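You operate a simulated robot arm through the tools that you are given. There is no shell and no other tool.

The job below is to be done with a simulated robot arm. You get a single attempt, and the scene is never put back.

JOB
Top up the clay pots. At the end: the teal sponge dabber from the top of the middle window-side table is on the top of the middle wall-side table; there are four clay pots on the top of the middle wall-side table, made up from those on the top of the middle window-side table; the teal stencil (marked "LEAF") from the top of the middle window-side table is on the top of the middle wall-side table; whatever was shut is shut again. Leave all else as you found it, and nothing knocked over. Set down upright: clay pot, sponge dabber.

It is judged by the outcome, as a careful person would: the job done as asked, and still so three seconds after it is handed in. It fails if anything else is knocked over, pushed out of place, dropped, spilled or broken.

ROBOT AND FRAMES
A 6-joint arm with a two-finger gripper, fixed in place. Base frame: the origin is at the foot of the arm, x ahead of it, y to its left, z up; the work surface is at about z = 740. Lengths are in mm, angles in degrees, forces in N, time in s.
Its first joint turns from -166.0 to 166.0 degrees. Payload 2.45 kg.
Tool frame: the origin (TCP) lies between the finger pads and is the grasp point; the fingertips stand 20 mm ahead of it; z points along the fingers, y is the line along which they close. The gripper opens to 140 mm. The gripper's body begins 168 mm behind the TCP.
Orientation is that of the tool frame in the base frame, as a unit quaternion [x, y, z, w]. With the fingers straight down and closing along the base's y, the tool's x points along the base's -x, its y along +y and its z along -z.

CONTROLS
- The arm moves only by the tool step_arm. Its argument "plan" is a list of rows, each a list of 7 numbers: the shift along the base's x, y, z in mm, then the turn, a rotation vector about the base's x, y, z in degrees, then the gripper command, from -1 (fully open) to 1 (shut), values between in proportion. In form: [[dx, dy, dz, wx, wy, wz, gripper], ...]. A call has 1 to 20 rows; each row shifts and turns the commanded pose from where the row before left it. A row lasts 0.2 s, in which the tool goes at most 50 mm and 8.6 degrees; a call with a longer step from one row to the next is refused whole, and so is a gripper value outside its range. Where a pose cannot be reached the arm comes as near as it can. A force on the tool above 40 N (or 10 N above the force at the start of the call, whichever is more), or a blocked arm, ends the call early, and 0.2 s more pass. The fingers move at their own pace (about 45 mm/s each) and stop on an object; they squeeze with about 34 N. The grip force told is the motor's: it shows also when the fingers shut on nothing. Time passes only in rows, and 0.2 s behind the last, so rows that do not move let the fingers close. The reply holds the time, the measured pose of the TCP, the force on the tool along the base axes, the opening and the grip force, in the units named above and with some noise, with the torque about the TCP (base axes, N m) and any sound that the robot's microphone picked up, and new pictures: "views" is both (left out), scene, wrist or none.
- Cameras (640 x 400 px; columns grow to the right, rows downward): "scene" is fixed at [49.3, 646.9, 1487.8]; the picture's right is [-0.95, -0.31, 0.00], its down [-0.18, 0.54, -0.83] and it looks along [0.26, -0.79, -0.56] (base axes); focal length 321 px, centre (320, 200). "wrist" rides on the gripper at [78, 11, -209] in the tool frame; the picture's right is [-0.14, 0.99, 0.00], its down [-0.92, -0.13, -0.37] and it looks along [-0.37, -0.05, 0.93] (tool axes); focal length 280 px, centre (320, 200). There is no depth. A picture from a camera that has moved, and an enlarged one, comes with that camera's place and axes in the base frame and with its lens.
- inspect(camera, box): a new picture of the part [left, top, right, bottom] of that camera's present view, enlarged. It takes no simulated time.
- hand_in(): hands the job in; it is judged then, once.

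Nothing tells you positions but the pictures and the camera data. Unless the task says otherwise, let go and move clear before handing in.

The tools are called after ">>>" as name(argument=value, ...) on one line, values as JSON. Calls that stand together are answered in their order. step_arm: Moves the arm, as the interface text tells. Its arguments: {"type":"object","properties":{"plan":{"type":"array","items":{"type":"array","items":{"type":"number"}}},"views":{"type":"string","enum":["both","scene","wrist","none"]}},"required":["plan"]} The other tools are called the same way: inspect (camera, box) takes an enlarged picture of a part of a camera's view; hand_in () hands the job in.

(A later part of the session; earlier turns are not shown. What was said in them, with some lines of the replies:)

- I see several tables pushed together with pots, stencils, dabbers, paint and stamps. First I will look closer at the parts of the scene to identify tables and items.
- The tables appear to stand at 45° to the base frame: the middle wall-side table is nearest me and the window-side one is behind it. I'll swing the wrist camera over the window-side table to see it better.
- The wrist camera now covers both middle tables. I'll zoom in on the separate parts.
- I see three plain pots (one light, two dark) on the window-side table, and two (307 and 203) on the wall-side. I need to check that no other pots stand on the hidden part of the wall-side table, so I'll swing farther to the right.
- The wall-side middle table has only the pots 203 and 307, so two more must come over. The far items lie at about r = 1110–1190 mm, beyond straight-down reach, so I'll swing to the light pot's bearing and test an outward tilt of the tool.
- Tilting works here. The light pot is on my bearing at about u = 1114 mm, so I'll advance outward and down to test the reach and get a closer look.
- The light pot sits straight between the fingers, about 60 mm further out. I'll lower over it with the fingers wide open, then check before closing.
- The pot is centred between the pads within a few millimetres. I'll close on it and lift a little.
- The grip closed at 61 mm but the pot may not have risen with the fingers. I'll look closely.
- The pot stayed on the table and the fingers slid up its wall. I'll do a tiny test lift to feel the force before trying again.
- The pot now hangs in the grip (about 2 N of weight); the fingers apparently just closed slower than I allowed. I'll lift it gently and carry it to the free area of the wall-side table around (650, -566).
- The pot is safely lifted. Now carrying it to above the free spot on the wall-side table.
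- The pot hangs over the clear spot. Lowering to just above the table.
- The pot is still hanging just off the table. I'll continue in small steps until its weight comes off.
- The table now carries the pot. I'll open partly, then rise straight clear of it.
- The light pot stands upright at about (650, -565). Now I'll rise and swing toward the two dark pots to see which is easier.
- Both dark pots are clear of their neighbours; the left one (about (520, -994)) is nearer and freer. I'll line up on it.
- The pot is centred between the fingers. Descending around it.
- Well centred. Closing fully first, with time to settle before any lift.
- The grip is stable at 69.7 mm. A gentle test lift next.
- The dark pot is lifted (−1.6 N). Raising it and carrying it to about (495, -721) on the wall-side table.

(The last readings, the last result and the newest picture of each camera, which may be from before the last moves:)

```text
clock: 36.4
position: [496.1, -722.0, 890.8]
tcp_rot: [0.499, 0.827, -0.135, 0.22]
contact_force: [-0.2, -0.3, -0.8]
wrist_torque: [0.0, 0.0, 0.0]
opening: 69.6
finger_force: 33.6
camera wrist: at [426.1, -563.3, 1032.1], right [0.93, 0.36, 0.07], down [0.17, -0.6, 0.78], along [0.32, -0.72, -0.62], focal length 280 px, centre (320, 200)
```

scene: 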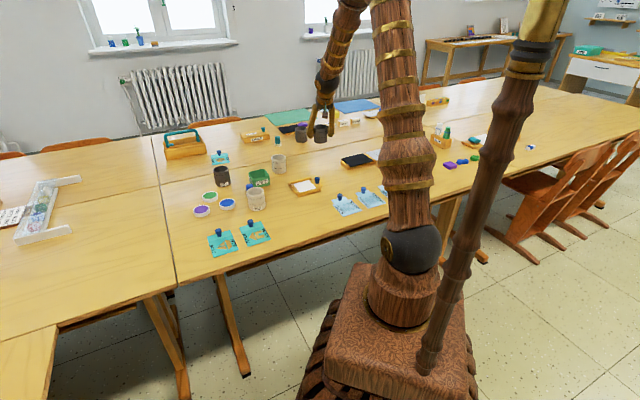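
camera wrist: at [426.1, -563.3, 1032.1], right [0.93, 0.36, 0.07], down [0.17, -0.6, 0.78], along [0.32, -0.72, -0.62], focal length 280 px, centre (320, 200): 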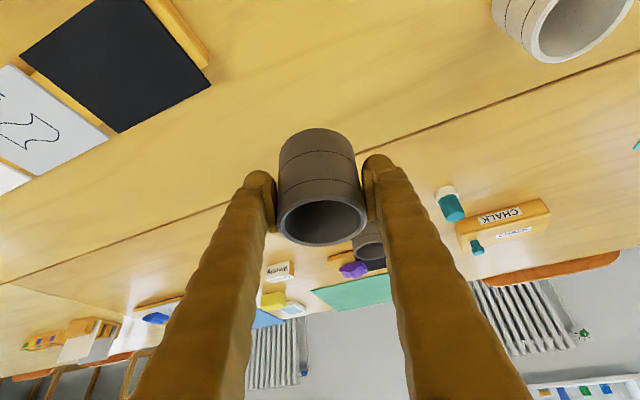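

The pot is over clear table between the black pad and the light pot. Lowering near to the surface.

>>> step_arm(plan=[[0, 0, -12, 0, 0, 0, 1], [0, 0, -24, 0, 0, 0, 1], [0, 0, -24, 0, 0, 0, 1], [0, 0, -22, 0, 0, 0, 1], [0, 0, -12, 0, 0, 0, 1], [0, 0, -8, 0, 0, 0, 1], [0, 0, 0, 0, 0, 0, 1]])

>>> step_arm(plan=[[0, 0, -1.5, 0, 0, 0, 1], [0, 0, -1.5, 0, 0, 0, 1], [0, 0, 0, 0, 0, 0, 1]], views="none")

```text
clock: 38.0
position: [496.4, -721.9, 788.3]
tcp_rot: [0.499, 0.827, -0.135, 0.22]
contact_force: [1.0, -0.1, -2.5]
wrist_torque: [0.01, -0.02, 0.03]
opening: 69.1
finger_force: 34.2
camera wrist: at [425.7, -563.8, 929.6], right [0.93, 0.36, 0.07], down [0.17, -0.6, 0.78], along [0.32, -0.72, -0.62], focal length 280 px, centre (320, 200)
```

scene: 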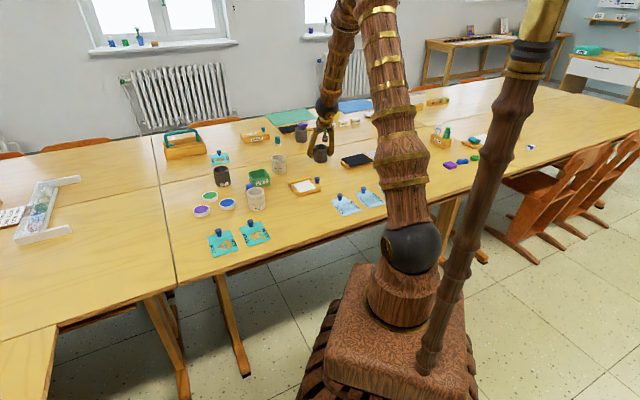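
wrist: 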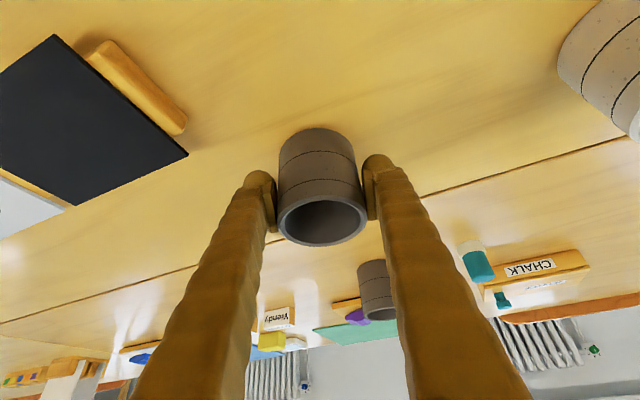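

```text
clock: 38.8
position: [494.6, -721.1, 785.7]
tcp_rot: [0.499, 0.827, -0.135, 0.222]
contact_force: [0.6, 0.4, -2.1]
wrist_torque: [0.01, -0.01, 0.01]
opening: 69.6
finger_force: 34.5
```

>>> step_arm(plan=[[0, 0, -1.2, 0, 0, 0, 1], [0, 0, 0, 0, 0, 0, 1]], views="none")

>>> step_arm(plan=[[0, 0, -1, 0, 0, 0, 1], [0, 0, 0, 0, 0, 0, 1]], views="none")

```text
clock: 39.4
position: [495.3, -720.3, 783.7]
tcp_rot: [0.499, 0.827, -0.135, 0.221]
contact_force: [0.5, 0.3, -2.0]
wrist_torque: [0.0, 0.01, 0.0]
opening: 69.2
finger_force: 34.1
```

```text
clock: 40.0
position: [496.3, -722.4, 783.5]
tcp_rot: [0.498, 0.827, -0.135, 0.221]
contact_force: [0.2, 0.5, 4.9]
wrist_torque: [0.17, -0.11, 0.02]
opening: 69.5
finger_force: 33.8
```

The pot rests on the table now (+4.9 N). Opening partly and rising clear.

>>> step_arm(plan=[[0, 0, 0, 0, 0, 0, 0.0], [0, 0, 0, 0, 0, 0, -0.3], [0, 0, 0, 0, 0, 0, -0.45], [0, 0, 0, 0, 0, 0, -0.45], [0, 0, 0, 0, 0, 0, -0.45], [0, 0, 0, 0, 0, 0, -0.45]], views="wrist")

```text
clock: 41.4
position: [495.2, -721.9, 783.0]
tcp_rot: [0.499, 0.827, -0.135, 0.221]
contact_force: [-0.5, -0.4, -0.2]
wrist_torque: [0.0, -0.02, -0.02]
opening: 101.5
finger_force: 0.2
camera wrist: at [425.7, -563.8, 924.7], right [0.93, 0.36, 0.07], down [0.17, -0.6, 0.78], along [0.32, -0.72, -0.62], focal length 280 px, centre (320, 200)
```

wrist: 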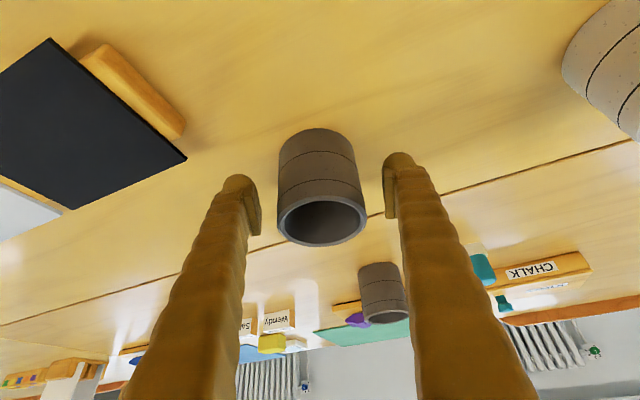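

The second pot stands on the wall-side table. Next I rise and swing to the teal sponge dabber near (765, -818).

>>> step_arm(plan=[[0, 0, 15, 0, 0, 0, -0.45], [0, 0, 30, 0, 0, 0, -0.45], [0, 0, 38, 0, 0, 0, -0.45], [0, 0, 40, 0, 0, 0, -0.45], [0, 0, 37, 0, 0, 0, -0.3], [28.6, -6.5, -6, 0, 0, 1.94, -0.143], [28.6, -6.5, -6, 0, 0, 1.94, -0.143], [28.6, -6.5, -6, 0, 0, 1.94, -0.143], [28.6, -6.5, -6, 0, 0, 1.94, -0.143], [28.6, -6.5, -6, 0, 0, 1.94, -0.143], [28.6, -6.5, -6, 0, 0, 1.94, -0.143], [28.6, -6.5, -6, 0, 0, 1.94, -0.143], [28.6, -6.5, -6, 0, 0, 1.94, -0.143], [0, 0, 0, 0, 0, 0, -0.143]])

```text
clock: 44.4
position: [725.5, -773.3, 894.7]
tcp_rot: [0.382, 0.887, -0.104, 0.238]
contact_force: [-0.4, 0.4, -0.6]
wrist_torque: [0.02, 0.01, 0.02]
opening: 79.9
finger_force: 0.1
camera wrist: at [614.9, -640.6, 1035.9], right [0.8, 0.59, 0.07], down [0.33, -0.53, 0.78], along [0.5, -0.6, -0.62], focal length 280 px, centre (320, 200)
```

scene: 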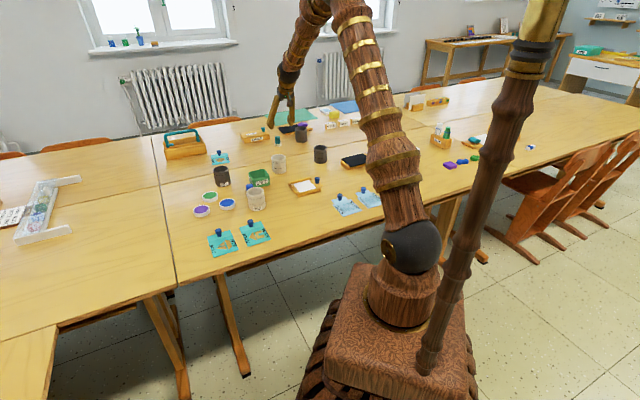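
wrist: 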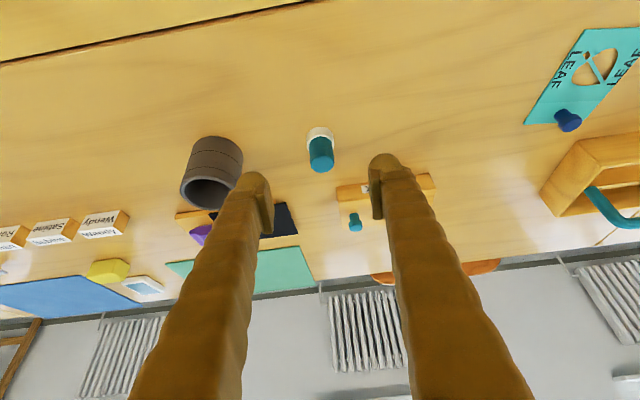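

>>> inspect(camera="wrist", box=[260, 110, 380, 190])

>>> inspect(camera="scene", box=[230, 95, 350, 175])

```text
5.00 times, centred on (320, 150) of wrist
camera zoom: at [614.9, -640.6, 1035.9], right [0.8, 0.59, 0.07], down [0.33, -0.53, 0.78], along [0.5, -0.6, -0.62], focal length 1402 px, centre (320, 450)
```

zoom: 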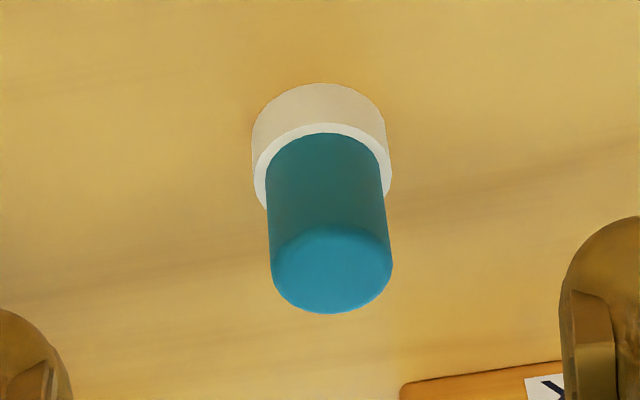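

```text
5.00 times, centred on (290, 135) of scene
camera zoom: at [49.3, 646.9, 1487.8], right [-0.95, -0.31, 0.0], down [-0.18, 0.54, -0.83], along [0.26, -0.79, -0.56], focal length 1604 px, centre (470, 525)
```

zoom: 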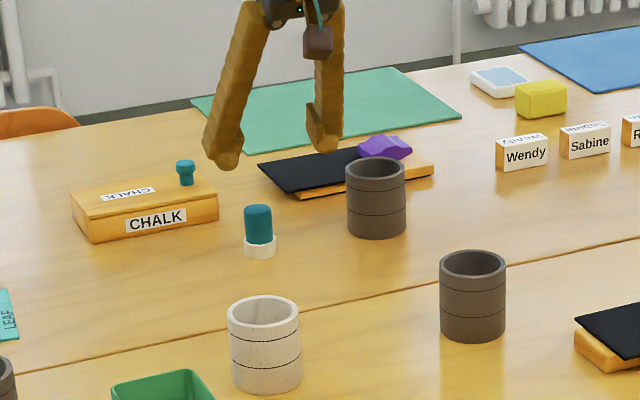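

Both moved pots stand upright. The dabber has a white base and a teal handle about 28 mm thick, straight ahead at r ≈ 1130; I'll lower over it to grip the handle.

>>> step_arm(plan=[[9.7, -10, -22.1, 0, 0, 0, -0.143], [9.7, -10, -22.1, 0, 0, 0, -0.143], [9.7, -10, -22.1, 0, 0, 0, -0.143], [9.7, -10, -22.1, 0, 0, 0, -0.143], [9.7, -10, -22.1, 0, 0, 0, -0.143], [0, 0, 0, 0, 0, 0, -0.143]], views="wrist")

```text
clock: 45.8
position: [773.4, -823.8, 784.1]
tcp_rot: [0.383, 0.887, -0.104, 0.237]
contact_force: [0.9, -0.7, -0.3]
wrist_torque: [0.01, 0.03, -0.02]
opening: 80.1
finger_force: 0.1
camera wrist: at [663.1, -690.1, 925.0], right [0.8, 0.59, 0.07], down [0.33, -0.53, 0.78], along [0.5, -0.6, -0.62], focal length 280 px, centre (320, 200)
```

wrist: 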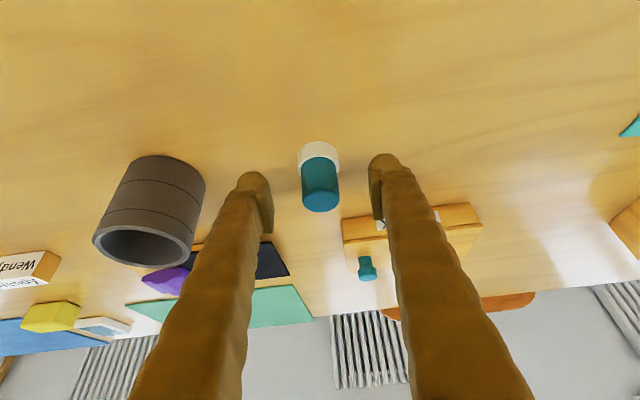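

>>> inspect(camera="wrist", box=[230, 110, 410, 260])

>>> inspect(camera="scene", box=[240, 105, 330, 165])

```text
2.67 times, centred on (320, 185) of wrist
camera zoom: at [663.1, -690.1, 925.0], right [0.8, 0.59, 0.07], down [0.33, -0.53, 0.78], along [0.5, -0.6, -0.62], focal length 748 px, centre (320, 240)
```

zoom: 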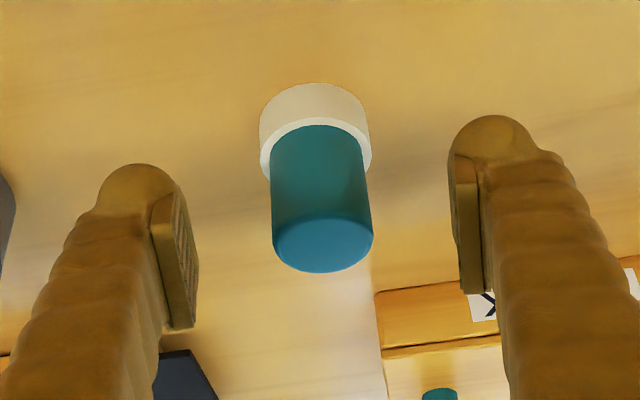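

```text
6.67 times, centred on (285, 135) of scene
camera zoom: at [49.3, 646.9, 1487.8], right [-0.95, -0.31, 0.0], down [-0.18, 0.54, -0.83], along [0.26, -0.79, -0.56], focal length 2139 px, centre (553, 633)
```

zoom: 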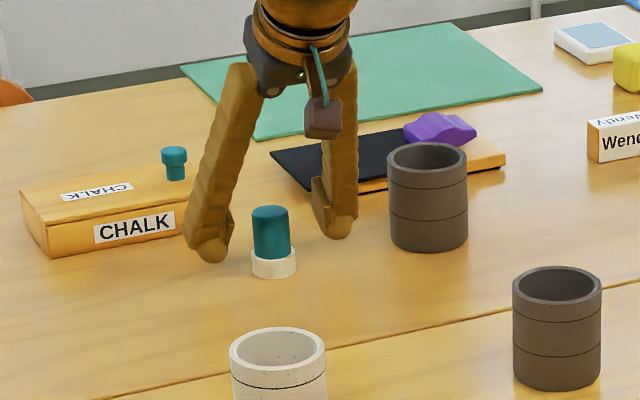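

The handle is centred between the pads. I'll raise 3 mm to keep the fingertips off the white base and close.

>>> step_arm(plan=[[0, 0, 3, 0, 0, 0, -0.143], [0, 0, 0, 0, 0, 0, 1], [0, 0, 0, 0, 0, 0, 1], [0, 0, 0, 0, 0, 0, 1], [0, 0, 0, 0, 0, 0, 1], [0, 0, 0, 0, 0, 0, 1], [0, 0, 0, 0, 0, 0, 1], [0, 0, 0, 0, 0, 0, 1]], views="wrist")

```text
clock: 47.6
position: [773.2, -823.0, 785.9]
tcp_rot: [0.383, 0.886, -0.105, 0.237]
contact_force: [-0.3, 0.1, 0.5]
wrist_torque: [-0.02, -0.04, 0.01]
opening: 27.8
finger_force: 34.2
camera wrist: at [663.1, -690.1, 928.4], right [0.8, 0.59, 0.07], down [0.33, -0.53, 0.78], along [0.5, -0.6, -0.62], focal length 280 px, centre (320, 200)
```

wrist: 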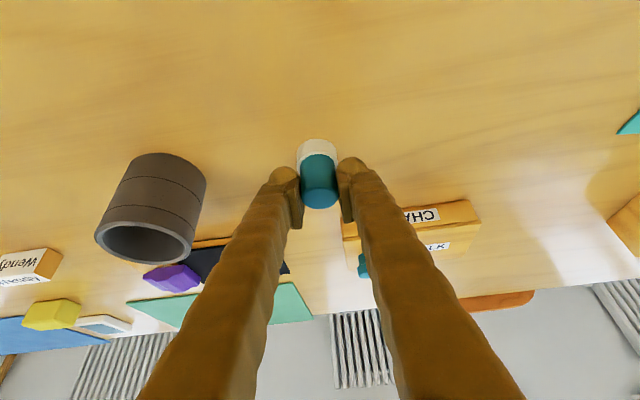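

The handle is gripped at 27.8 mm. Test lift, then raise and carry to about (601, -672).

>>> step_arm(plan=[[0, 0, 2, 0, 0, 0, 1], [0, 0, 3, 0, 0, 0, 1], [0, 0, 0, 0, 0, 0, 1], [0, 0, 0, 0, 0, 0, 1]], views="wrist")

```text
clock: 48.6
position: [773.9, -823.6, 792.2]
tcp_rot: [0.382, 0.887, -0.104, 0.237]
contact_force: [0.7, 0.0, -1.1]
wrist_torque: [0.0, 0.05, -0.03]
opening: 27.6
finger_force: 34.0
camera wrist: at [663.5, -690.2, 933.8], right [0.8, 0.59, 0.07], down [0.33, -0.53, 0.78], along [0.5, -0.6, -0.62], focal length 280 px, centre (320, 200)
```

wrist: 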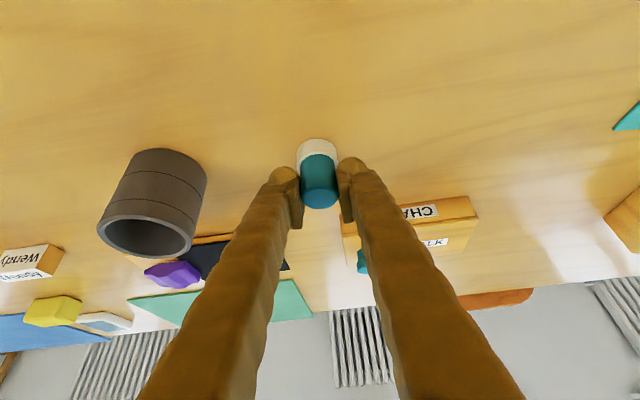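

>>> step_arm(plan=[[0, 0, 10, 0, 0, 0, 1], [0, 0, 22, 0, 0, 0, 1], [0, 0, 25, 0, 0, 0, 1], [0, 0, 25, 0, 0, 0, 1], [0, 0, 18, 0, 0, 0, 1], [-9, 8, 0, 0, 0, 0, 1], [-18, 15.6, 0, 0, 0, 0, 1], [-21, 18.4, 0, 0, 0, 0, 1], [-21, 18.4, 0, 0, 0, 0, 1], [-21, 18.4, 0, 0, 0, 0, 1], [-21, 18.4, 0, 0, 0, 0, 1], [-21, 18.4, 0, 0, 0, 0, 1], [-21, 18.4, 0, 0, 0, 0, 1], [-19.9, 17.6, 0, 0, 0, 0, 1], [0, 0, 0, 0, 0, 0, 1]])

```text
clock: 51.8
position: [599.6, -671.9, 891.9]
tcp_rot: [0.382, 0.887, -0.104, 0.237]
contact_force: [-0.5, 0.2, 0.4]
wrist_torque: [0.0, -0.02, 0.01]
opening: 27.5
finger_force: 34.2
camera wrist: at [490.2, -538.1, 1033.7], right [0.8, 0.59, 0.07], down [0.33, -0.53, 0.78], along [0.5, -0.61, -0.62], focal length 280 px, centre (320, 200)
```

scene: 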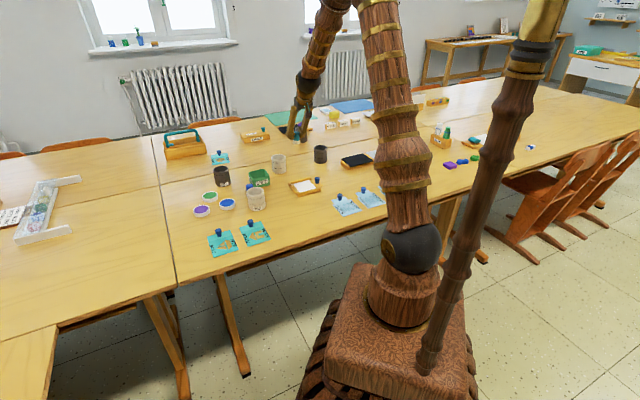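
wrist: 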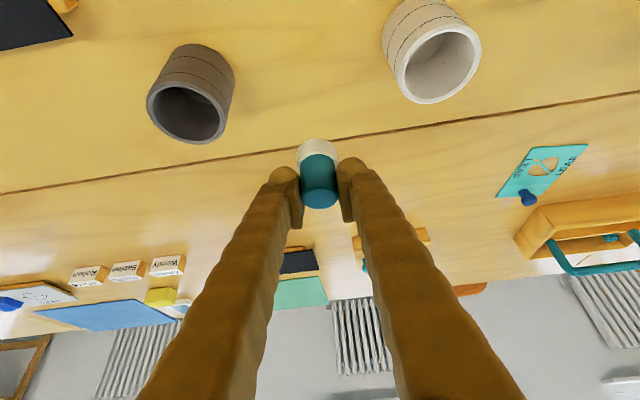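

The dabber is over the clear spot between the two pots. Lowering close to the table.

>>> step_arm(plan=[[0, 0, -12, 0, 0, 0, 1], [0, 0, -24, 0, 0, 0, 1], [0, 0, -24, 0, 0, 0, 1], [0, 0, -22, 0, 0, 0, 1], [0, 0, -12, 0, 0, 0, 1], [0, 0, -6, 0, 0, 0, 1], [0, 0, -1.5, 0, 0, 0, 1], [0, 0, 0, 0, 0, 0, 1]], views="wrist")

>>> step_arm(plan=[[0, 0, -1.5, 0, 0, 0, 1], [0, 0, 0, 0, 0, 0, 1]], views="none")

```text
clock: 53.6
position: [598.9, -672.3, 790.6]
tcp_rot: [0.382, 0.887, -0.103, 0.237]
contact_force: [0.0, 0.0, -1.0]
wrist_torque: [0.02, -0.03, -0.03]
opening: 27.8
finger_force: 33.8
camera wrist: at [490.8, -538.8, 932.1], right [0.8, 0.59, 0.07], down [0.33, -0.53, 0.78], along [0.5, -0.6, -0.62], focal length 280 px, centre (320, 200)
```

wrist: 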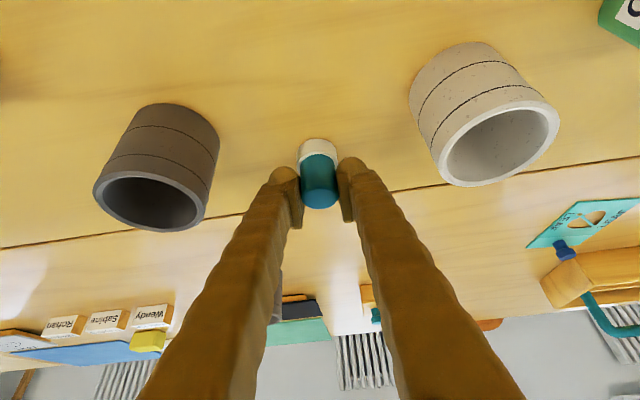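

```text
clock: 54.2
position: [600.6, -671.9, 790.2]
tcp_rot: [0.383, 0.887, -0.105, 0.236]
contact_force: [0.5, -1.1, -0.8]
wrist_torque: [-0.01, 0.0, 0.05]
opening: 27.8
finger_force: 34.1
```

>>> step_arm(plan=[[0, 0, -1.2, 0, 0, 0, 1], [0, 0, 0, 0, 0, 0, 1]], views="none")

>>> step_arm(plan=[[0, 0, -1, 0, 0, 0, 1], [0, 0, 0, 0, 0, 0, 1]], views="none")

```text
clock: 54.8
position: [600.7, -672.4, 788.6]
tcp_rot: [0.382, 0.887, -0.103, 0.236]
contact_force: [0.2, -0.7, 0.2]
wrist_torque: [0.01, 0.02, 0.0]
opening: 27.5
finger_force: 34.1
```

```text
clock: 55.4
position: [600.4, -671.3, 787.0]
tcp_rot: [0.383, 0.887, -0.104, 0.237]
contact_force: [0.1, -0.1, -0.6]
wrist_torque: [0.0, -0.02, 0.04]
opening: 27.6
finger_force: 33.6
```

>>> step_arm(plan=[[0, 0, -1, 0, 0, 0, 1], [0, 0, 0, 0, 0, 0, 1]], views="none")

```text
clock: 56.0
position: [599.9, -672.8, 787.6]
tcp_rot: [0.383, 0.886, -0.104, 0.238]
contact_force: [-0.7, -0.3, 9.3]
wrist_torque: [-0.01, 0.02, 0.01]
opening: 27.9
finger_force: 33.5
```

The dabber stands on the table now. Releasing with a modest opening.

>>> step_arm(plan=[[0, 0, 0, 0, 0, 0, 0.5], [0, 0, 0, 0, 0, 0, 0.25], [0, 0, 0, 0, 0, 0, 0.2], [0, 0, 0, 0, 0, 0, 0.2], [0, 0, 0, 0, 0, 0, 0.2]], views="wrist")

```text
clock: 57.2
position: [600.6, -672.4, 787.2]
tcp_rot: [0.383, 0.887, -0.104, 0.237]
contact_force: [-0.1, -0.3, 0.3]
wrist_torque: [0.0, 0.01, -0.01]
opening: 56.0
finger_force: 0.0
camera wrist: at [490.8, -538.6, 927.7], right [0.8, 0.59, 0.07], down [0.33, -0.53, 0.78], along [0.5, -0.6, -0.62], focal length 280 px, centre (320, 200)
```

wrist: 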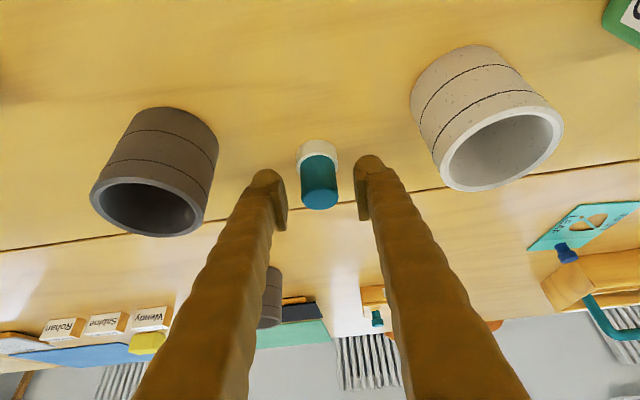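

All three items stand on the wall-side table. Now I rise and swing out toward the teal LEAF stencil, whose blue knob I take to be near (1006, -616).

>>> step_arm(plan=[[0, 0, 15, 0, 0, 0, 0.2], [0, 0, 30, 0, 0, 0, 0.2], [0, 0, 35, 0, 0, 0, 0.2], [0, 0, 35, 0, 0, 0, 0.2], [33.7, 9.7, 0, 0, 0, 1.54, 0.1], [33.7, 9.7, 0, 0, 0, 1.54, 0.1], [33.7, 9.7, 0, 0, 0, 1.54, 0.1], [33.7, 9.7, 0, 0, 0, 1.54, 0.1], [33.7, 9.7, 0, 0, 0, 1.54, 0.1], [33.7, 9.7, 0, 0, 0, 1.54, 0.1], [33.7, 9.7, 0, 0, 0, 1.54, 0.1], [33.7, 9.7, 0, 0, 0, 1.54, 0.1], [33.7, 9.7, 0, 0, 0, 1.54, 0.1], [33.7, 9.7, 0, 0, 0, 1.54, 0.1], [0, 0, 0, 0, 0, 0, 0.1]])

```text
clock: 60.4
position: [938.1, -574.2, 901.4]
tcp_rot: [0.26, 0.93, -0.071, 0.249]
contact_force: [0.8, 0.4, -0.3]
wrist_torque: [0.0, 0.01, -0.01]
opening: 63.1
finger_force: 0.0
camera wrist: at [797.0, -475.4, 1042.1], right [0.62, 0.78, 0.07], down [0.46, -0.43, 0.78], along [0.64, -0.45, -0.62], focal length 280 px, centre (320, 200)
```

scene: 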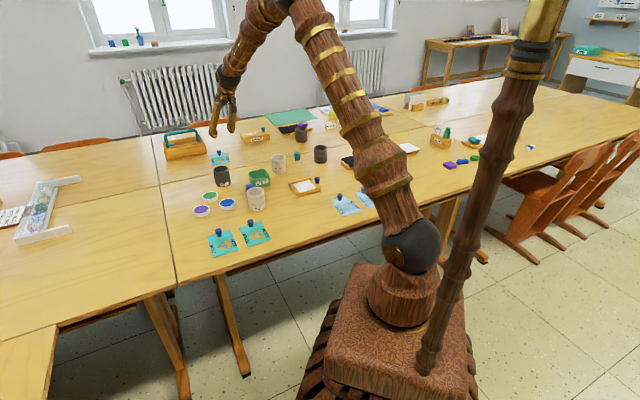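
wrist: 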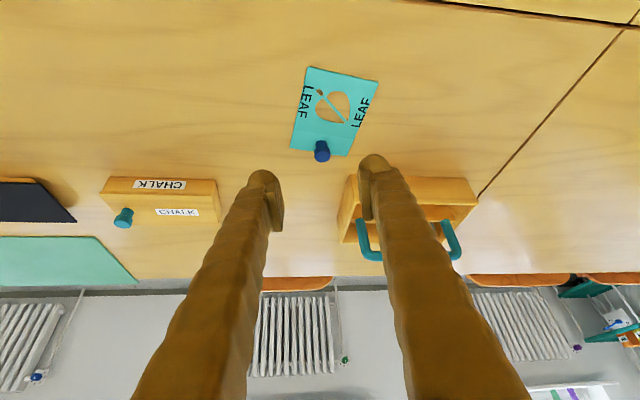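

>>> inspect(camera="wrist", box=[260, 50, 420, 190])

>>> inspect(camera="scene", box=[150, 110, 250, 175])

>>> inspect(camera="scene", box=[240, 120, 400, 220])

```text
2.86 times, centred on (340, 120) of wrist
camera zoom: at [797.0, -475.4, 1042.1], right [0.62, 0.78, 0.07], down [0.46, -0.43, 0.78], along [0.64, -0.45, -0.62], focal length 801 px, centre (263, 429)
```

zoom: 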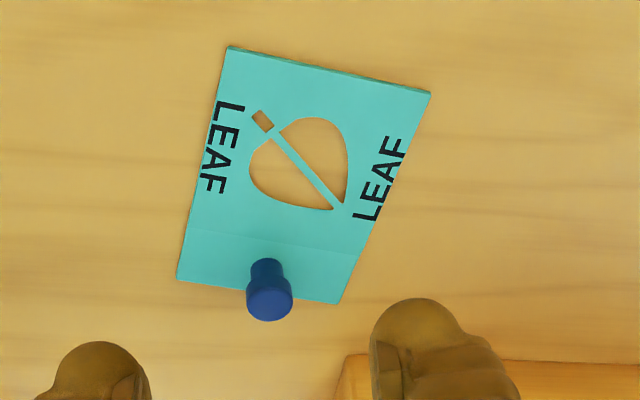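

```text
6.15 times, centred on (200, 142) of scene
camera zoom: at [49.3, 646.9, 1487.8], right [-0.95, -0.31, 0.0], down [-0.18, 0.54, -0.83], along [0.26, -0.79, -0.56], focal length 1974 px, centre (1058, 554)
```

zoom: 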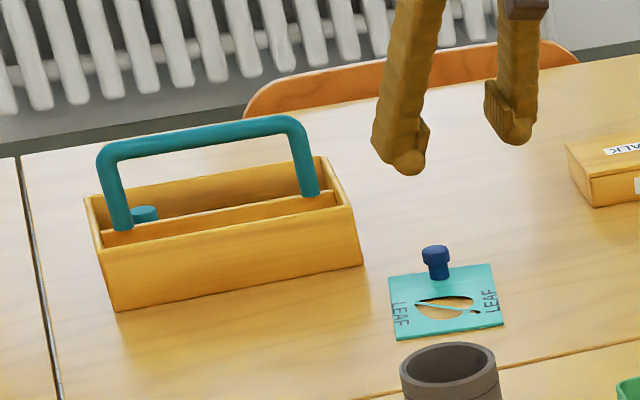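

```text
4.00 times, centred on (320, 170) of scene
camera zoom: at [49.3, 646.9, 1487.8], right [-0.95, -0.31, 0.0], down [-0.18, 0.54, -0.83], along [0.26, -0.79, -0.56], focal length 1283 px, centre (320, 320)
```

zoom: 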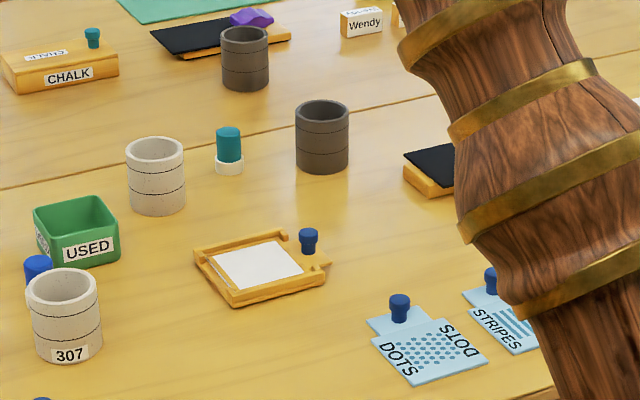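

The knob (cap about 21 mm wide, z up to ~768) is straight ahead at r ≈ 1185, and the toolbox is well behind it. I'll move above the knob first and check that the reach holds.

>>> step_arm(plan=[[15, -8.8, -20, 0, 0, 0, 0.1], [15, -8.8, -20, 0, 0, 0, 0.1], [15, -8.8, -20, 0, 0, 0, 0.1], [15, -8.8, -20, 0, 0, 0, 0.1], [15, -8.9, -20, 0, 0, 0, 0.1], [0, 0, 0, 0, 0, 0, 0.1]])

```text
clock: 61.8
position: [1013.7, -619.2, 800.9]
tcp_rot: [0.26, 0.931, -0.071, 0.249]
contact_force: [0.3, -0.5, 0.0]
wrist_torque: [-0.01, 0.02, 0.0]
opening: 63.2
finger_force: 0.1
camera wrist: at [871.8, -519.8, 942.4], right [0.62, 0.78, 0.07], down [0.46, -0.43, 0.78], along [0.64, -0.45, -0.62], focal length 280 px, centre (320, 200)
```

scene: 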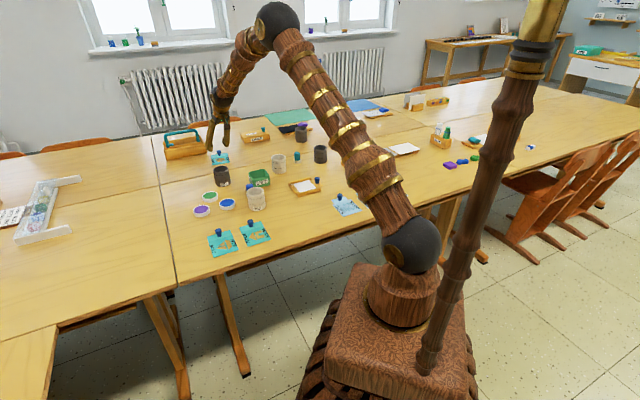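
wrist: 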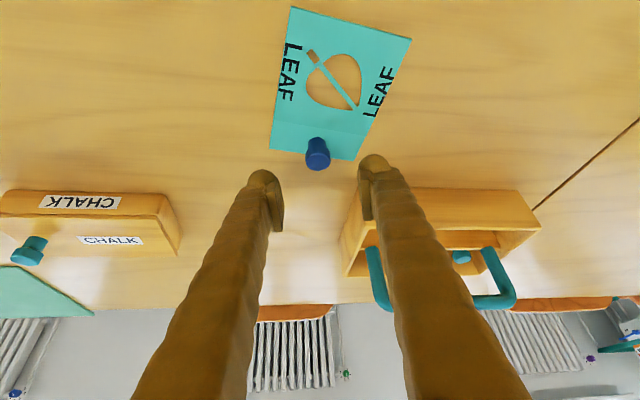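

>>> inspect(camera="wrist", box=[250, 110, 400, 210])

```text
4.00 times, centred on (325, 160) of wrist
camera zoom: at [871.8, -519.8, 942.4], right [0.62, 0.78, 0.07], down [0.46, -0.43, 0.78], along [0.64, -0.45, -0.62], focal length 1122 px, centre (300, 360)
```

zoom: 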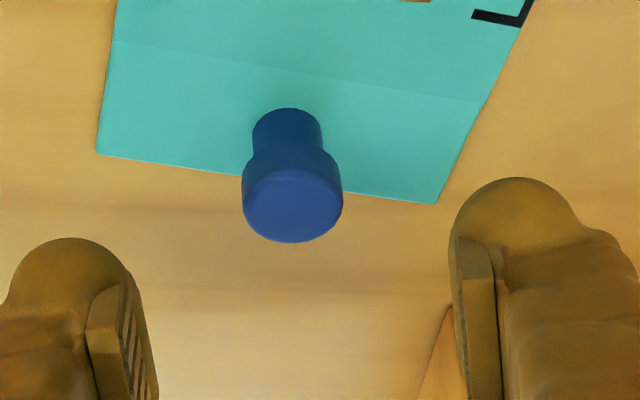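

Reach holds and the knob is centred (u ≈ 1186, cap top z ≈ 765). I'll descend to just above the plate and close on the knob cap.

>>> step_arm(plan=[[-0.5, 0.6, -10, 0, 0, 0, 0.1], [0, 0, -10, 0, 0, 0, 0.1], [0, 0, -6, 0, 0, 0, 0.1], [0, 0, -2.5, 0, 0, 0, 0.1], [0, 0, 0, 0, 0, 0, 0.1]], views="wrist")

```text
clock: 63.0
position: [1012.6, -618.0, 771.6]
tcp_rot: [0.26, 0.93, -0.072, 0.249]
contact_force: [-1.3, -0.2, -0.3]
wrist_torque: [0.0, 0.01, -0.02]
opening: 62.9
finger_force: 0.0
camera wrist: at [871.1, -519.4, 914.1], right [0.62, 0.78, 0.07], down [0.46, -0.43, 0.78], along [0.64, -0.45, -0.62], focal length 280 px, centre (320, 200)
```

wrist: 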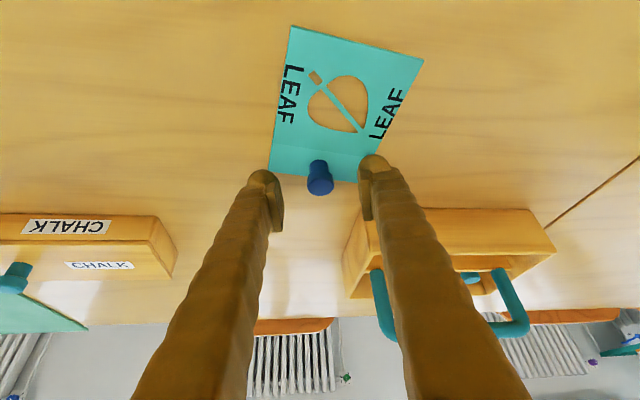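

>>> step_arm(plan=[[0, 0, 0, 0, 0, 0, 1], [0, 0, 0, 0, 0, 0, 1], [0, 0, 0, 0, 0, 0, 1], [0, 0, 0, 0, 0, 0, 1], [0, 0, 0, 0, 0, 0, 1], [0, 0, 0, 0, 0, 0, 1]], views="wrist")

```text
clock: 64.4
position: [1013.0, -619.9, 772.6]
tcp_rot: [0.26, 0.93, -0.071, 0.249]
contact_force: [0.6, 0.6, 0.3]
wrist_torque: [-0.04, -0.03, 0.0]
opening: 19.6
finger_force: 34.1
camera wrist: at [871.1, -519.4, 914.2], right [0.62, 0.78, 0.07], down [0.46, -0.43, 0.78], along [0.64, -0.45, -0.62], focal length 280 px, centre (320, 200)
```

wrist: 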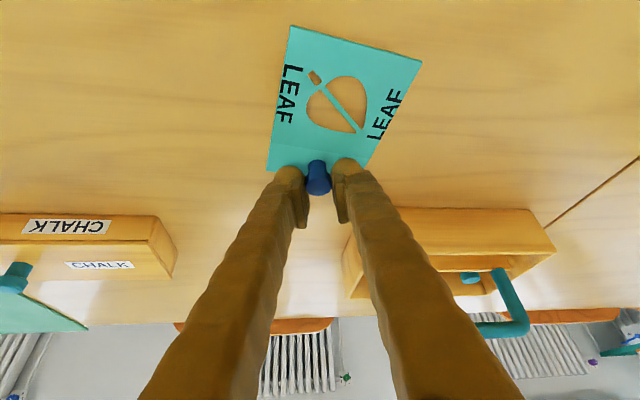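

The cap is gripped at 19.6 mm. Slow test lift.

>>> step_arm(plan=[[0, 0, 2, 0, 0, 0, 1], [0, 0, 3, 0, 0, 0, 1], [0, 0, 5, 0, 0, 0, 1], [0, 0, 0, 0, 0, 0, 1], [0, 0, 0, 0, 0, 0, 1]])

```text
clock: 65.6
position: [1011.9, -619.3, 783.7]
tcp_rot: [0.26, 0.93, -0.071, 0.25]
contact_force: [0.2, 0.2, -0.3]
wrist_torque: [-0.01, 0.01, 0.05]
opening: 19.6
finger_force: 34.2
camera wrist: at [870.9, -519.2, 924.5], right [0.62, 0.78, 0.07], down [0.46, -0.43, 0.78], along [0.64, -0.45, -0.62], focal length 280 px, centre (320, 200)
```

scene: 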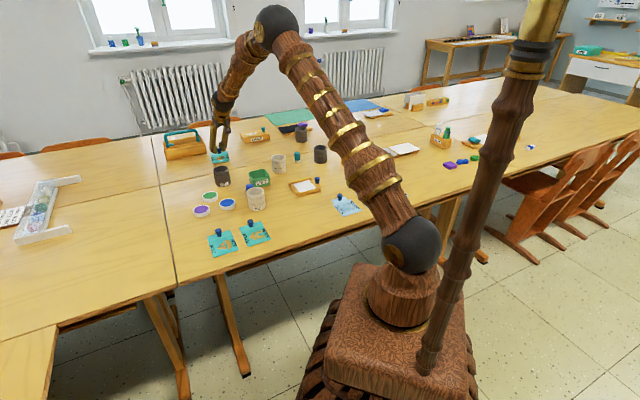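
wrist: 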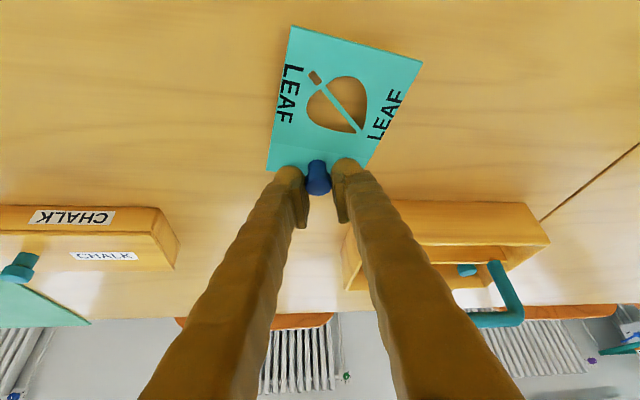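

The stencil lifts flat with the gripper. I'll raise it well above the other items, then carry it across.

>>> step_arm(plan=[[0, 0, 8, 0, 0, 0, 1], [0, 0, 18, 0, 0, 0, 1], [0, 0, 25, 0, 0, 0, 1], [0, 0, 30, 0, 0, 0, 1], [0, 0, 30, 0, 0, 0, 1], [0, 0, 25, 0, 0, 0, 1], [0, 0, 12, 0, 0, 0, 1], [0, 0, 0, 0, 0, 0, 1]])

```text
clock: 67.4
position: [1012.2, -617.7, 931.4]
tcp_rot: [0.261, 0.93, -0.072, 0.248]
contact_force: [0.2, -0.9, 0.1]
wrist_torque: [-0.02, 0.02, 0.0]
opening: 19.6
finger_force: 34.5
camera wrist: at [870.3, -518.6, 1072.0], right [0.62, 0.78, 0.07], down [0.46, -0.43, 0.78], along [0.64, -0.45, -0.62], focal length 280 px, centre (320, 200)
```

scene: 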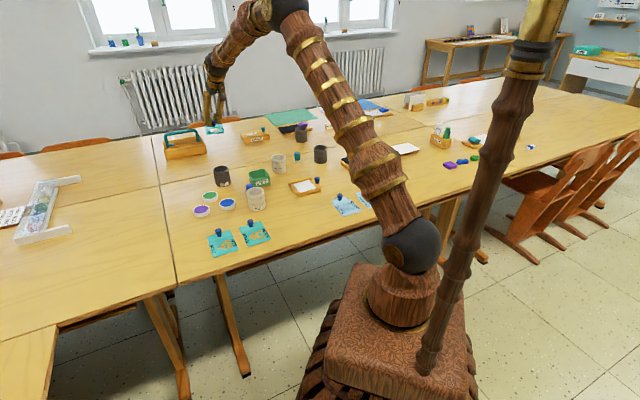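
wrist: 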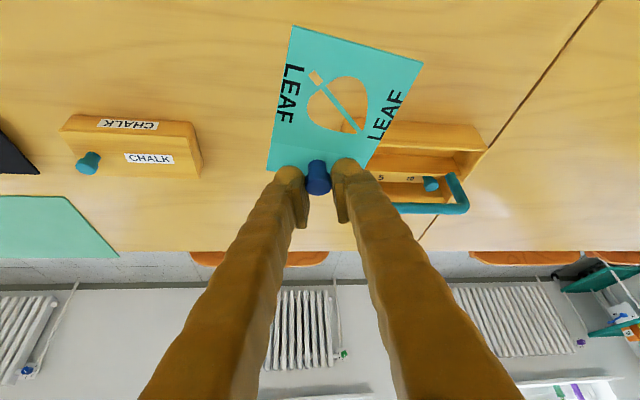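

Held firmly. Carrying it toward the free patch near (433, -641), with tool yaw unchanged.

>>> step_arm(plan=[[-12, -0.5, 0, 0, 0, 0, 1], [-25, -1, 0, 0, 0, 0, 1], [-38, -1.6, 0, 0, 0, 0, 1], [-38, -1.6, 0, 0, 0, 0, 1], [-38, -1.6, 0, 0, 0, 0, 1], [-38, -1.6, 0, 0, 0, 0, 1], [-38, -1.6, 0, 0, 0, 0, 1], [-38, -1.6, 0, 0, 0, 0, 1], [-38, -1.6, 0, 0, 0, 0, 1], [-38, -1.6, 0, 0, 0, 0, 1], [-38, -1.6, 0, 0, 0, 0, 1], [-38, -1.6, 0, 0, 0, 0, 1], [-38, -1.6, 0, 0, 0, 0, 1], [-38, -1.6, 0, 0, 0, 0, 1], [-38, -1.6, 0, 0, 0, 0, 1], [-30, -1.2, 0, 0, 0, 0, 1], [-16.7, -0.6, 0, 0, 0, 0, 1], [0, 0, 0, 0, 0, 0, 1]])

```text
clock: 71.2
position: [434.6, -642.2, 931.7]
tcp_rot: [0.261, 0.93, -0.072, 0.248]
contact_force: [-0.7, -0.1, 0.2]
wrist_torque: [0.0, -0.03, 0.0]
opening: 19.2
finger_force: 34.3
camera wrist: at [293.2, -543.0, 1073.0], right [0.62, 0.78, 0.07], down [0.46, -0.43, 0.78], along [0.64, -0.45, -0.62], focal length 280 px, centre (320, 200)
```

scene: 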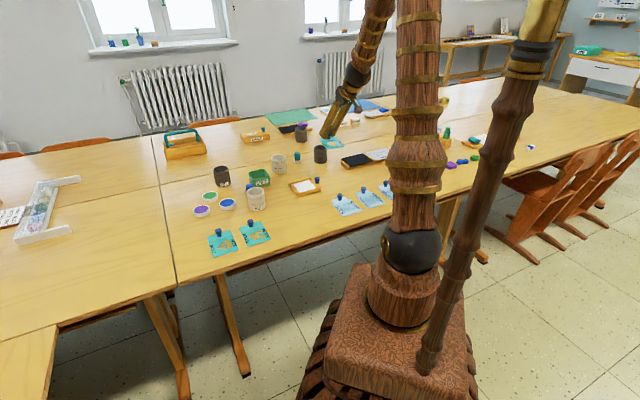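
wrist: 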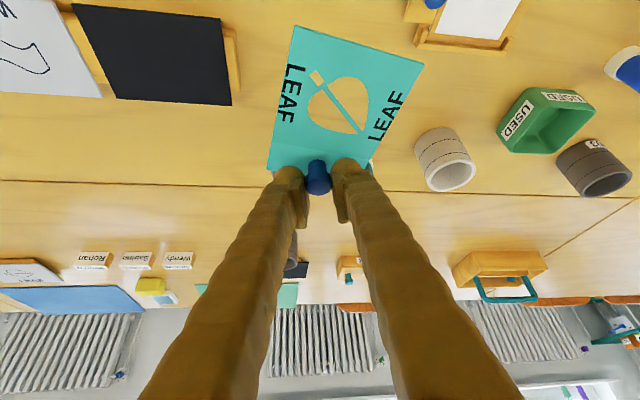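

The stencil is over open table between the black pad tray, the paper frame and the dark pot. I'll shift it slightly from the frame and lower it.

>>> step_arm(plan=[[-4.2, -6.8, -10, 0, 0, 0, 1], [0, 0, -25, 0, 0, 0, 1], [0, 0, -30, 0, 0, 0, 1], [0, 0, -30, 0, 0, 0, 1], [0, 0, -25, 0, 0, 0, 1], [0, 0, -18, 0, 0, 0, 1], [0, 0, 0, 0, 0, 0, 1]])

```text
clock: 72.8
position: [429.6, -648.3, 793.1]
tcp_rot: [0.26, 0.93, -0.071, 0.249]
contact_force: [-0.1, -0.1, 0.4]
wrist_torque: [0.0, -0.03, 0.04]
opening: 19.6
finger_force: 34.6
camera wrist: at [288.6, -549.5, 934.6], right [0.62, 0.78, 0.07], down [0.46, -0.43, 0.78], along [0.64, -0.45, -0.62], focal length 280 px, centre (320, 200)
```

scene: 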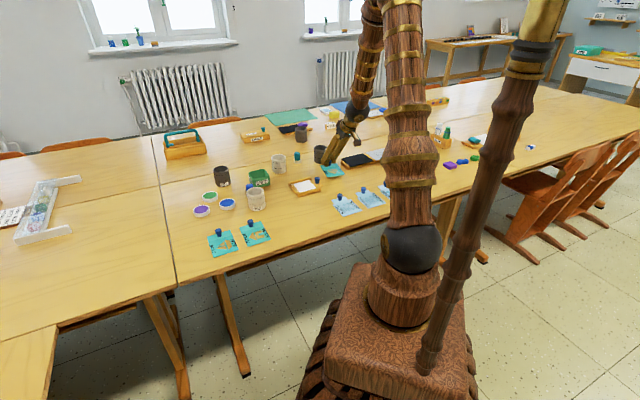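
wrist: 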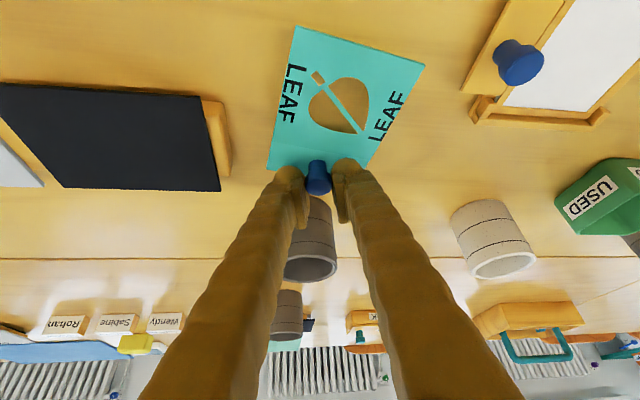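

Clear all round. Lowering the last few centimetres slowly.

>>> step_arm(plan=[[0, 0, -8, 0, 0, 0, 1], [0, 0, -6, 0, 0, 0, 1], [0, 0, -2, 0, 0, 0, 1], [0, 0, -1, 0, 0, 0, 1], [0, 0, 0, 0, 0, 0, 1]], views="wrist")

>>> step_arm(plan=[[0, 0, -1, 0, 0, 0, 1], [0, 0, 0, 0, 0, 0, 1]], views="none")

>>> step_arm(plan=[[0, 0, -1, 0, 0, 0, 1], [0, 0, 0, 0, 0, 0, 1]], views="none")

```text
clock: 74.0
position: [429.8, -649.5, 776.9]
tcp_rot: [0.261, 0.93, -0.071, 0.249]
contact_force: [-0.1, 0.0, -0.9]
wrist_torque: [-0.04, -0.01, 0.0]
opening: 19.5
finger_force: 34.3
camera wrist: at [288.6, -549.7, 917.2], right [0.62, 0.78, 0.07], down [0.46, -0.43, 0.78], along [0.64, -0.45, -0.62], focal length 280 px, centre (320, 200)
```

wrist: 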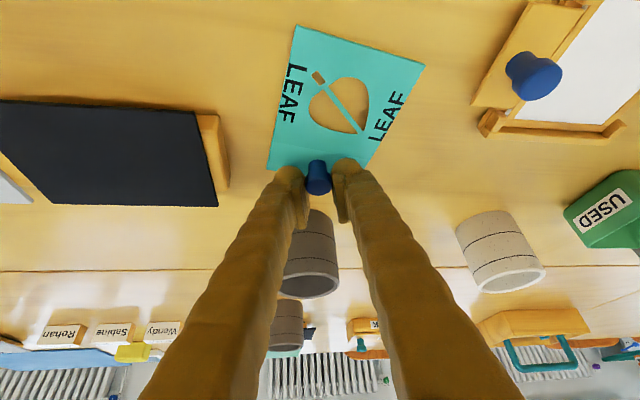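

```text
clock: 74.6
position: [430.0, -649.8, 773.8]
tcp_rot: [0.26, 0.93, -0.072, 0.249]
contact_force: [0.1, 0.0, -1.0]
wrist_torque: [-0.01, 0.02, -0.01]
opening: 19.7
finger_force: 34.2
```

```text
clock: 75.2
position: [429.2, -648.4, 774.1]
tcp_rot: [0.26, 0.93, -0.071, 0.249]
contact_force: [-0.2, 0.0, 0.4]
wrist_torque: [-0.03, -0.01, 0.02]
opening: 19.6
finger_force: 34.0
```

>>> step_arm(plan=[[0, 0, -0.8, 0, 0, 0, 1], [0, 0, 0, 0, 0, 0, 1]], views="none")

>>> step_arm(plan=[[0, 0, -0.8, 0, 0, 0, 1], [0, 0, 0, 0, 0, 0, 1]], views="none")

```text
clock: 75.8
position: [430.1, -649.5, 773.4]
tcp_rot: [0.261, 0.93, -0.072, 0.25]
contact_force: [-1.7, 1.4, 12.3]
wrist_torque: [0.14, 0.26, 0.06]
opening: 19.7
finger_force: 33.6
```

```text
clock: 76.4
position: [430.2, -648.8, 773.2]
tcp_rot: [0.26, 0.93, -0.071, 0.25]
contact_force: [-1.6, 3.0, 31.0]
wrist_torque: [0.23, 0.2, 0.06]
opening: 19.7
finger_force: 33.8
```

The plate is firmly on the table (a bit too firmly); I'll ease up 1.2 mm and let go.

>>> step_arm(plan=[[0, 0, 1.2, 0, 0, 0, 1], [0, 0, 0, 0, 0, 0, 1]], views="none")

>>> step_arm(plan=[[0, 0, 0, 0, 0, 0, 0.6], [0, 0, 0, 0, 0, 0, 0.4], [0, 0, 0, 0, 0, 0, 0.36], [0, 0, 0, 0, 0, 0, 0.36], [0, 0, 0, 0, 0, 0, 0.36]], views="wrist")

```text
clock: 77.0
position: [430.3, -649.5, 772.3]
tcp_rot: [0.26, 0.931, -0.07, 0.248]
contact_force: [2.3, -5.0, 11.2]
wrist_torque: [-0.09, -0.18, -0.04]
opening: 19.9
finger_force: 34.4
```

```text
clock: 78.2
position: [429.8, -649.6, 774.1]
tcp_rot: [0.26, 0.93, -0.072, 0.249]
contact_force: [-0.5, 0.8, -0.5]
wrist_torque: [0.01, 0.0, -0.01]
opening: 44.7
finger_force: 0.0
camera wrist: at [288.7, -549.7, 914.8], right [0.62, 0.78, 0.07], down [0.46, -0.43, 0.78], along [0.64, -0.45, -0.62], focal length 280 px, centre (320, 200)
```

wrist: 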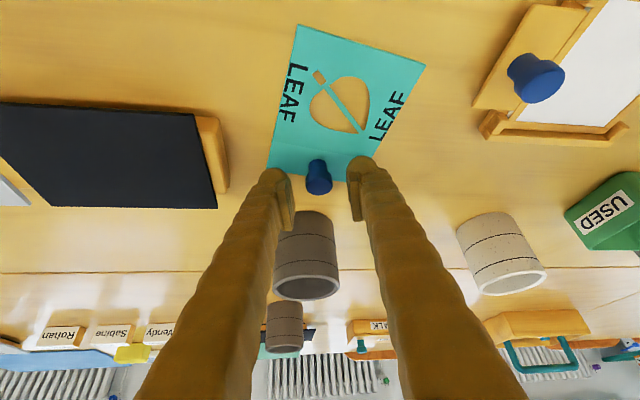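

Released; the stencil lies flat. Rising straight up and clear, then I'll check everything.

>>> step_arm(plan=[[0, 0, 8, 0, 0, 0, 0.36], [0, 0, 20, 0, 0, 0, 0.36], [0, 0, 35, 0, 0, 0, 0.36], [0, 0, 40, 0, 0, 0, 0.36], [0, 0, 45, 0, 0, 0, 0.36], [0, 0, 45, 0, 0, 0, 0.0], [0, 0, 45, 0, 0, 0, -0.3], [0, 0, 45, 0, 0, 0, -0.6], [0, 0, 0, 4.2, 6.6, 0, -1], [0, 0, 0, 4.2, 6.6, 0, -1], [0, 0, 0, 4.2, 6.6, 0, -1], [0, 0, 0, 3.1, 5.0, 0, -1], [0, 0, 0, 0, 0, 0, -1]])

```text
clock: 81.0
position: [429.9, -649.7, 1055.8]
tcp_rot: [0.27, 0.963, 0.001, 0.006]
contact_force: [-0.3, -0.1, -0.3]
wrist_torque: [0.01, -0.03, 0.0]
opening: 140.2
finger_force: 0.1
camera wrist: at [366.3, -599.2, 1264.2], right [0.63, 0.77, 0.01], down [0.71, -0.59, 0.38], along [0.3, -0.23, -0.93], focal length 280 px, centre (320, 200)
```

scene: 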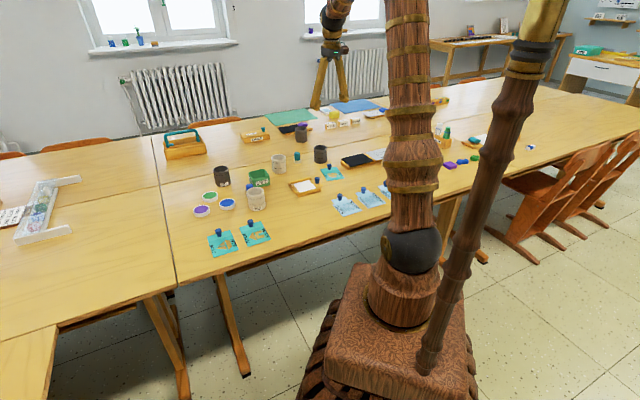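
wrist: 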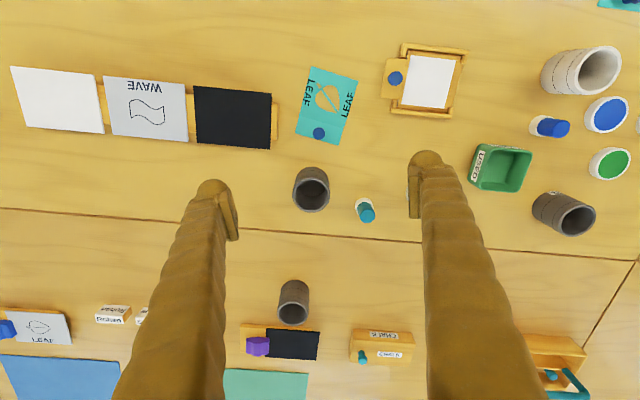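

>>> inspect(camera="scene", box=[190, 110, 400, 240])

>>> inspect(camera="wrist", box=[260, 30, 460, 240])

>>> inspect(camera="scene", box=[140, 90, 400, 180])

```text
3.05 times, centred on (295, 175) of scene
camera zoom: at [49.3, 646.9, 1487.8], right [-0.95, -0.31, 0.0], down [-0.18, 0.54, -0.83], along [0.26, -0.79, -0.56], focal length 978 px, centre (396, 276)
```

zoom: 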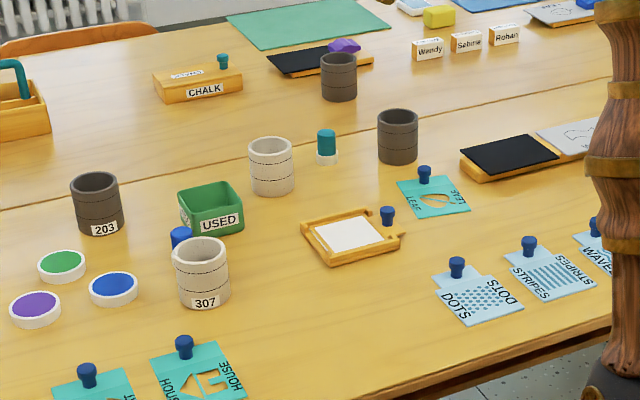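

```text
1.90 times, centred on (360, 135) of wrist
camera zoom: at [366.3, -599.2, 1264.2], right [0.63, 0.77, 0.01], down [0.71, -0.59, 0.38], along [0.3, -0.23, -0.93], focal length 534 px, centre (244, 324)
```

zoom: 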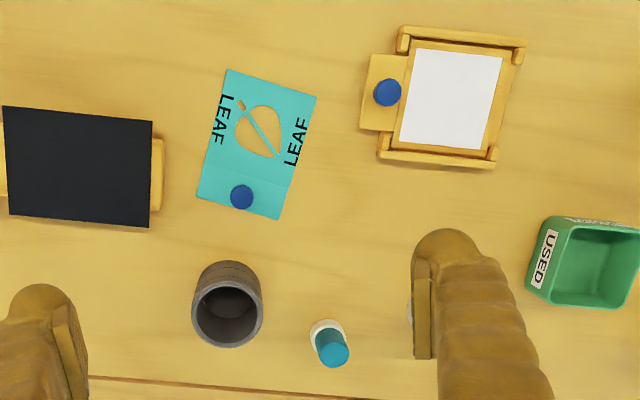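

```text
2.46 times, centred on (270, 135) of scene
camera zoom: at [49.3, 646.9, 1487.8], right [-0.95, -0.31, 0.0], down [-0.18, 0.54, -0.83], along [0.26, -0.79, -0.56], focal length 790 px, centre (443, 360)
```

zoom: 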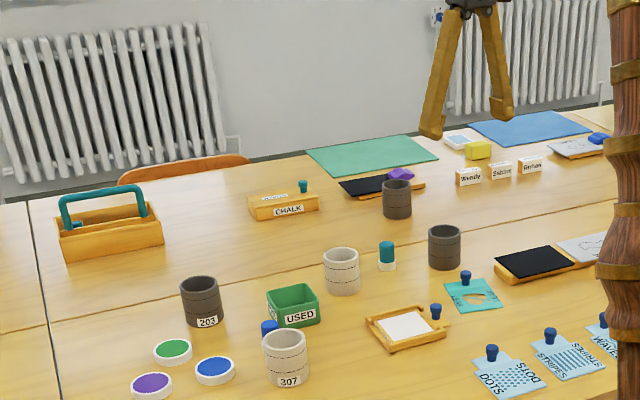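

All is in place. The light and dark pots stand upright beside 203 and 307, making four on the middle wall-side table, with the teal dabber upright and the LEAF stencil flat there too. Nothing else has moved, nothing was opened, and the gripper is empty and clear, so I'm handing in.

>>> hand_in()

```text
The job is handed in.
```

I finished the job and handed it in. In my last look at the scene, everything asked for was in place.

- **Clay pots:** I moved one light pot and one dark pot from the middle window-side table. They stand upright near 203 and 307, so there are now four on the middle wall-side table. One dark pot stays behind on the window-side table. I counted light and dark pots alike, because neither colour alone could make four.
- **Sponge dabber:** The teal one stands upright between the two moved pots.
- **Stencil:** The teal "LEAF" stencil lies flat on the middle wall-side table. I pressed it against the table at about 31 N while setting it down, then eased off before letting go. It showed no damage.
- **Everything else:** Nothing was opened, so nothing needed shutting. I saw nothing knocked over or out of place. The gripper is empty and clear of the tables.
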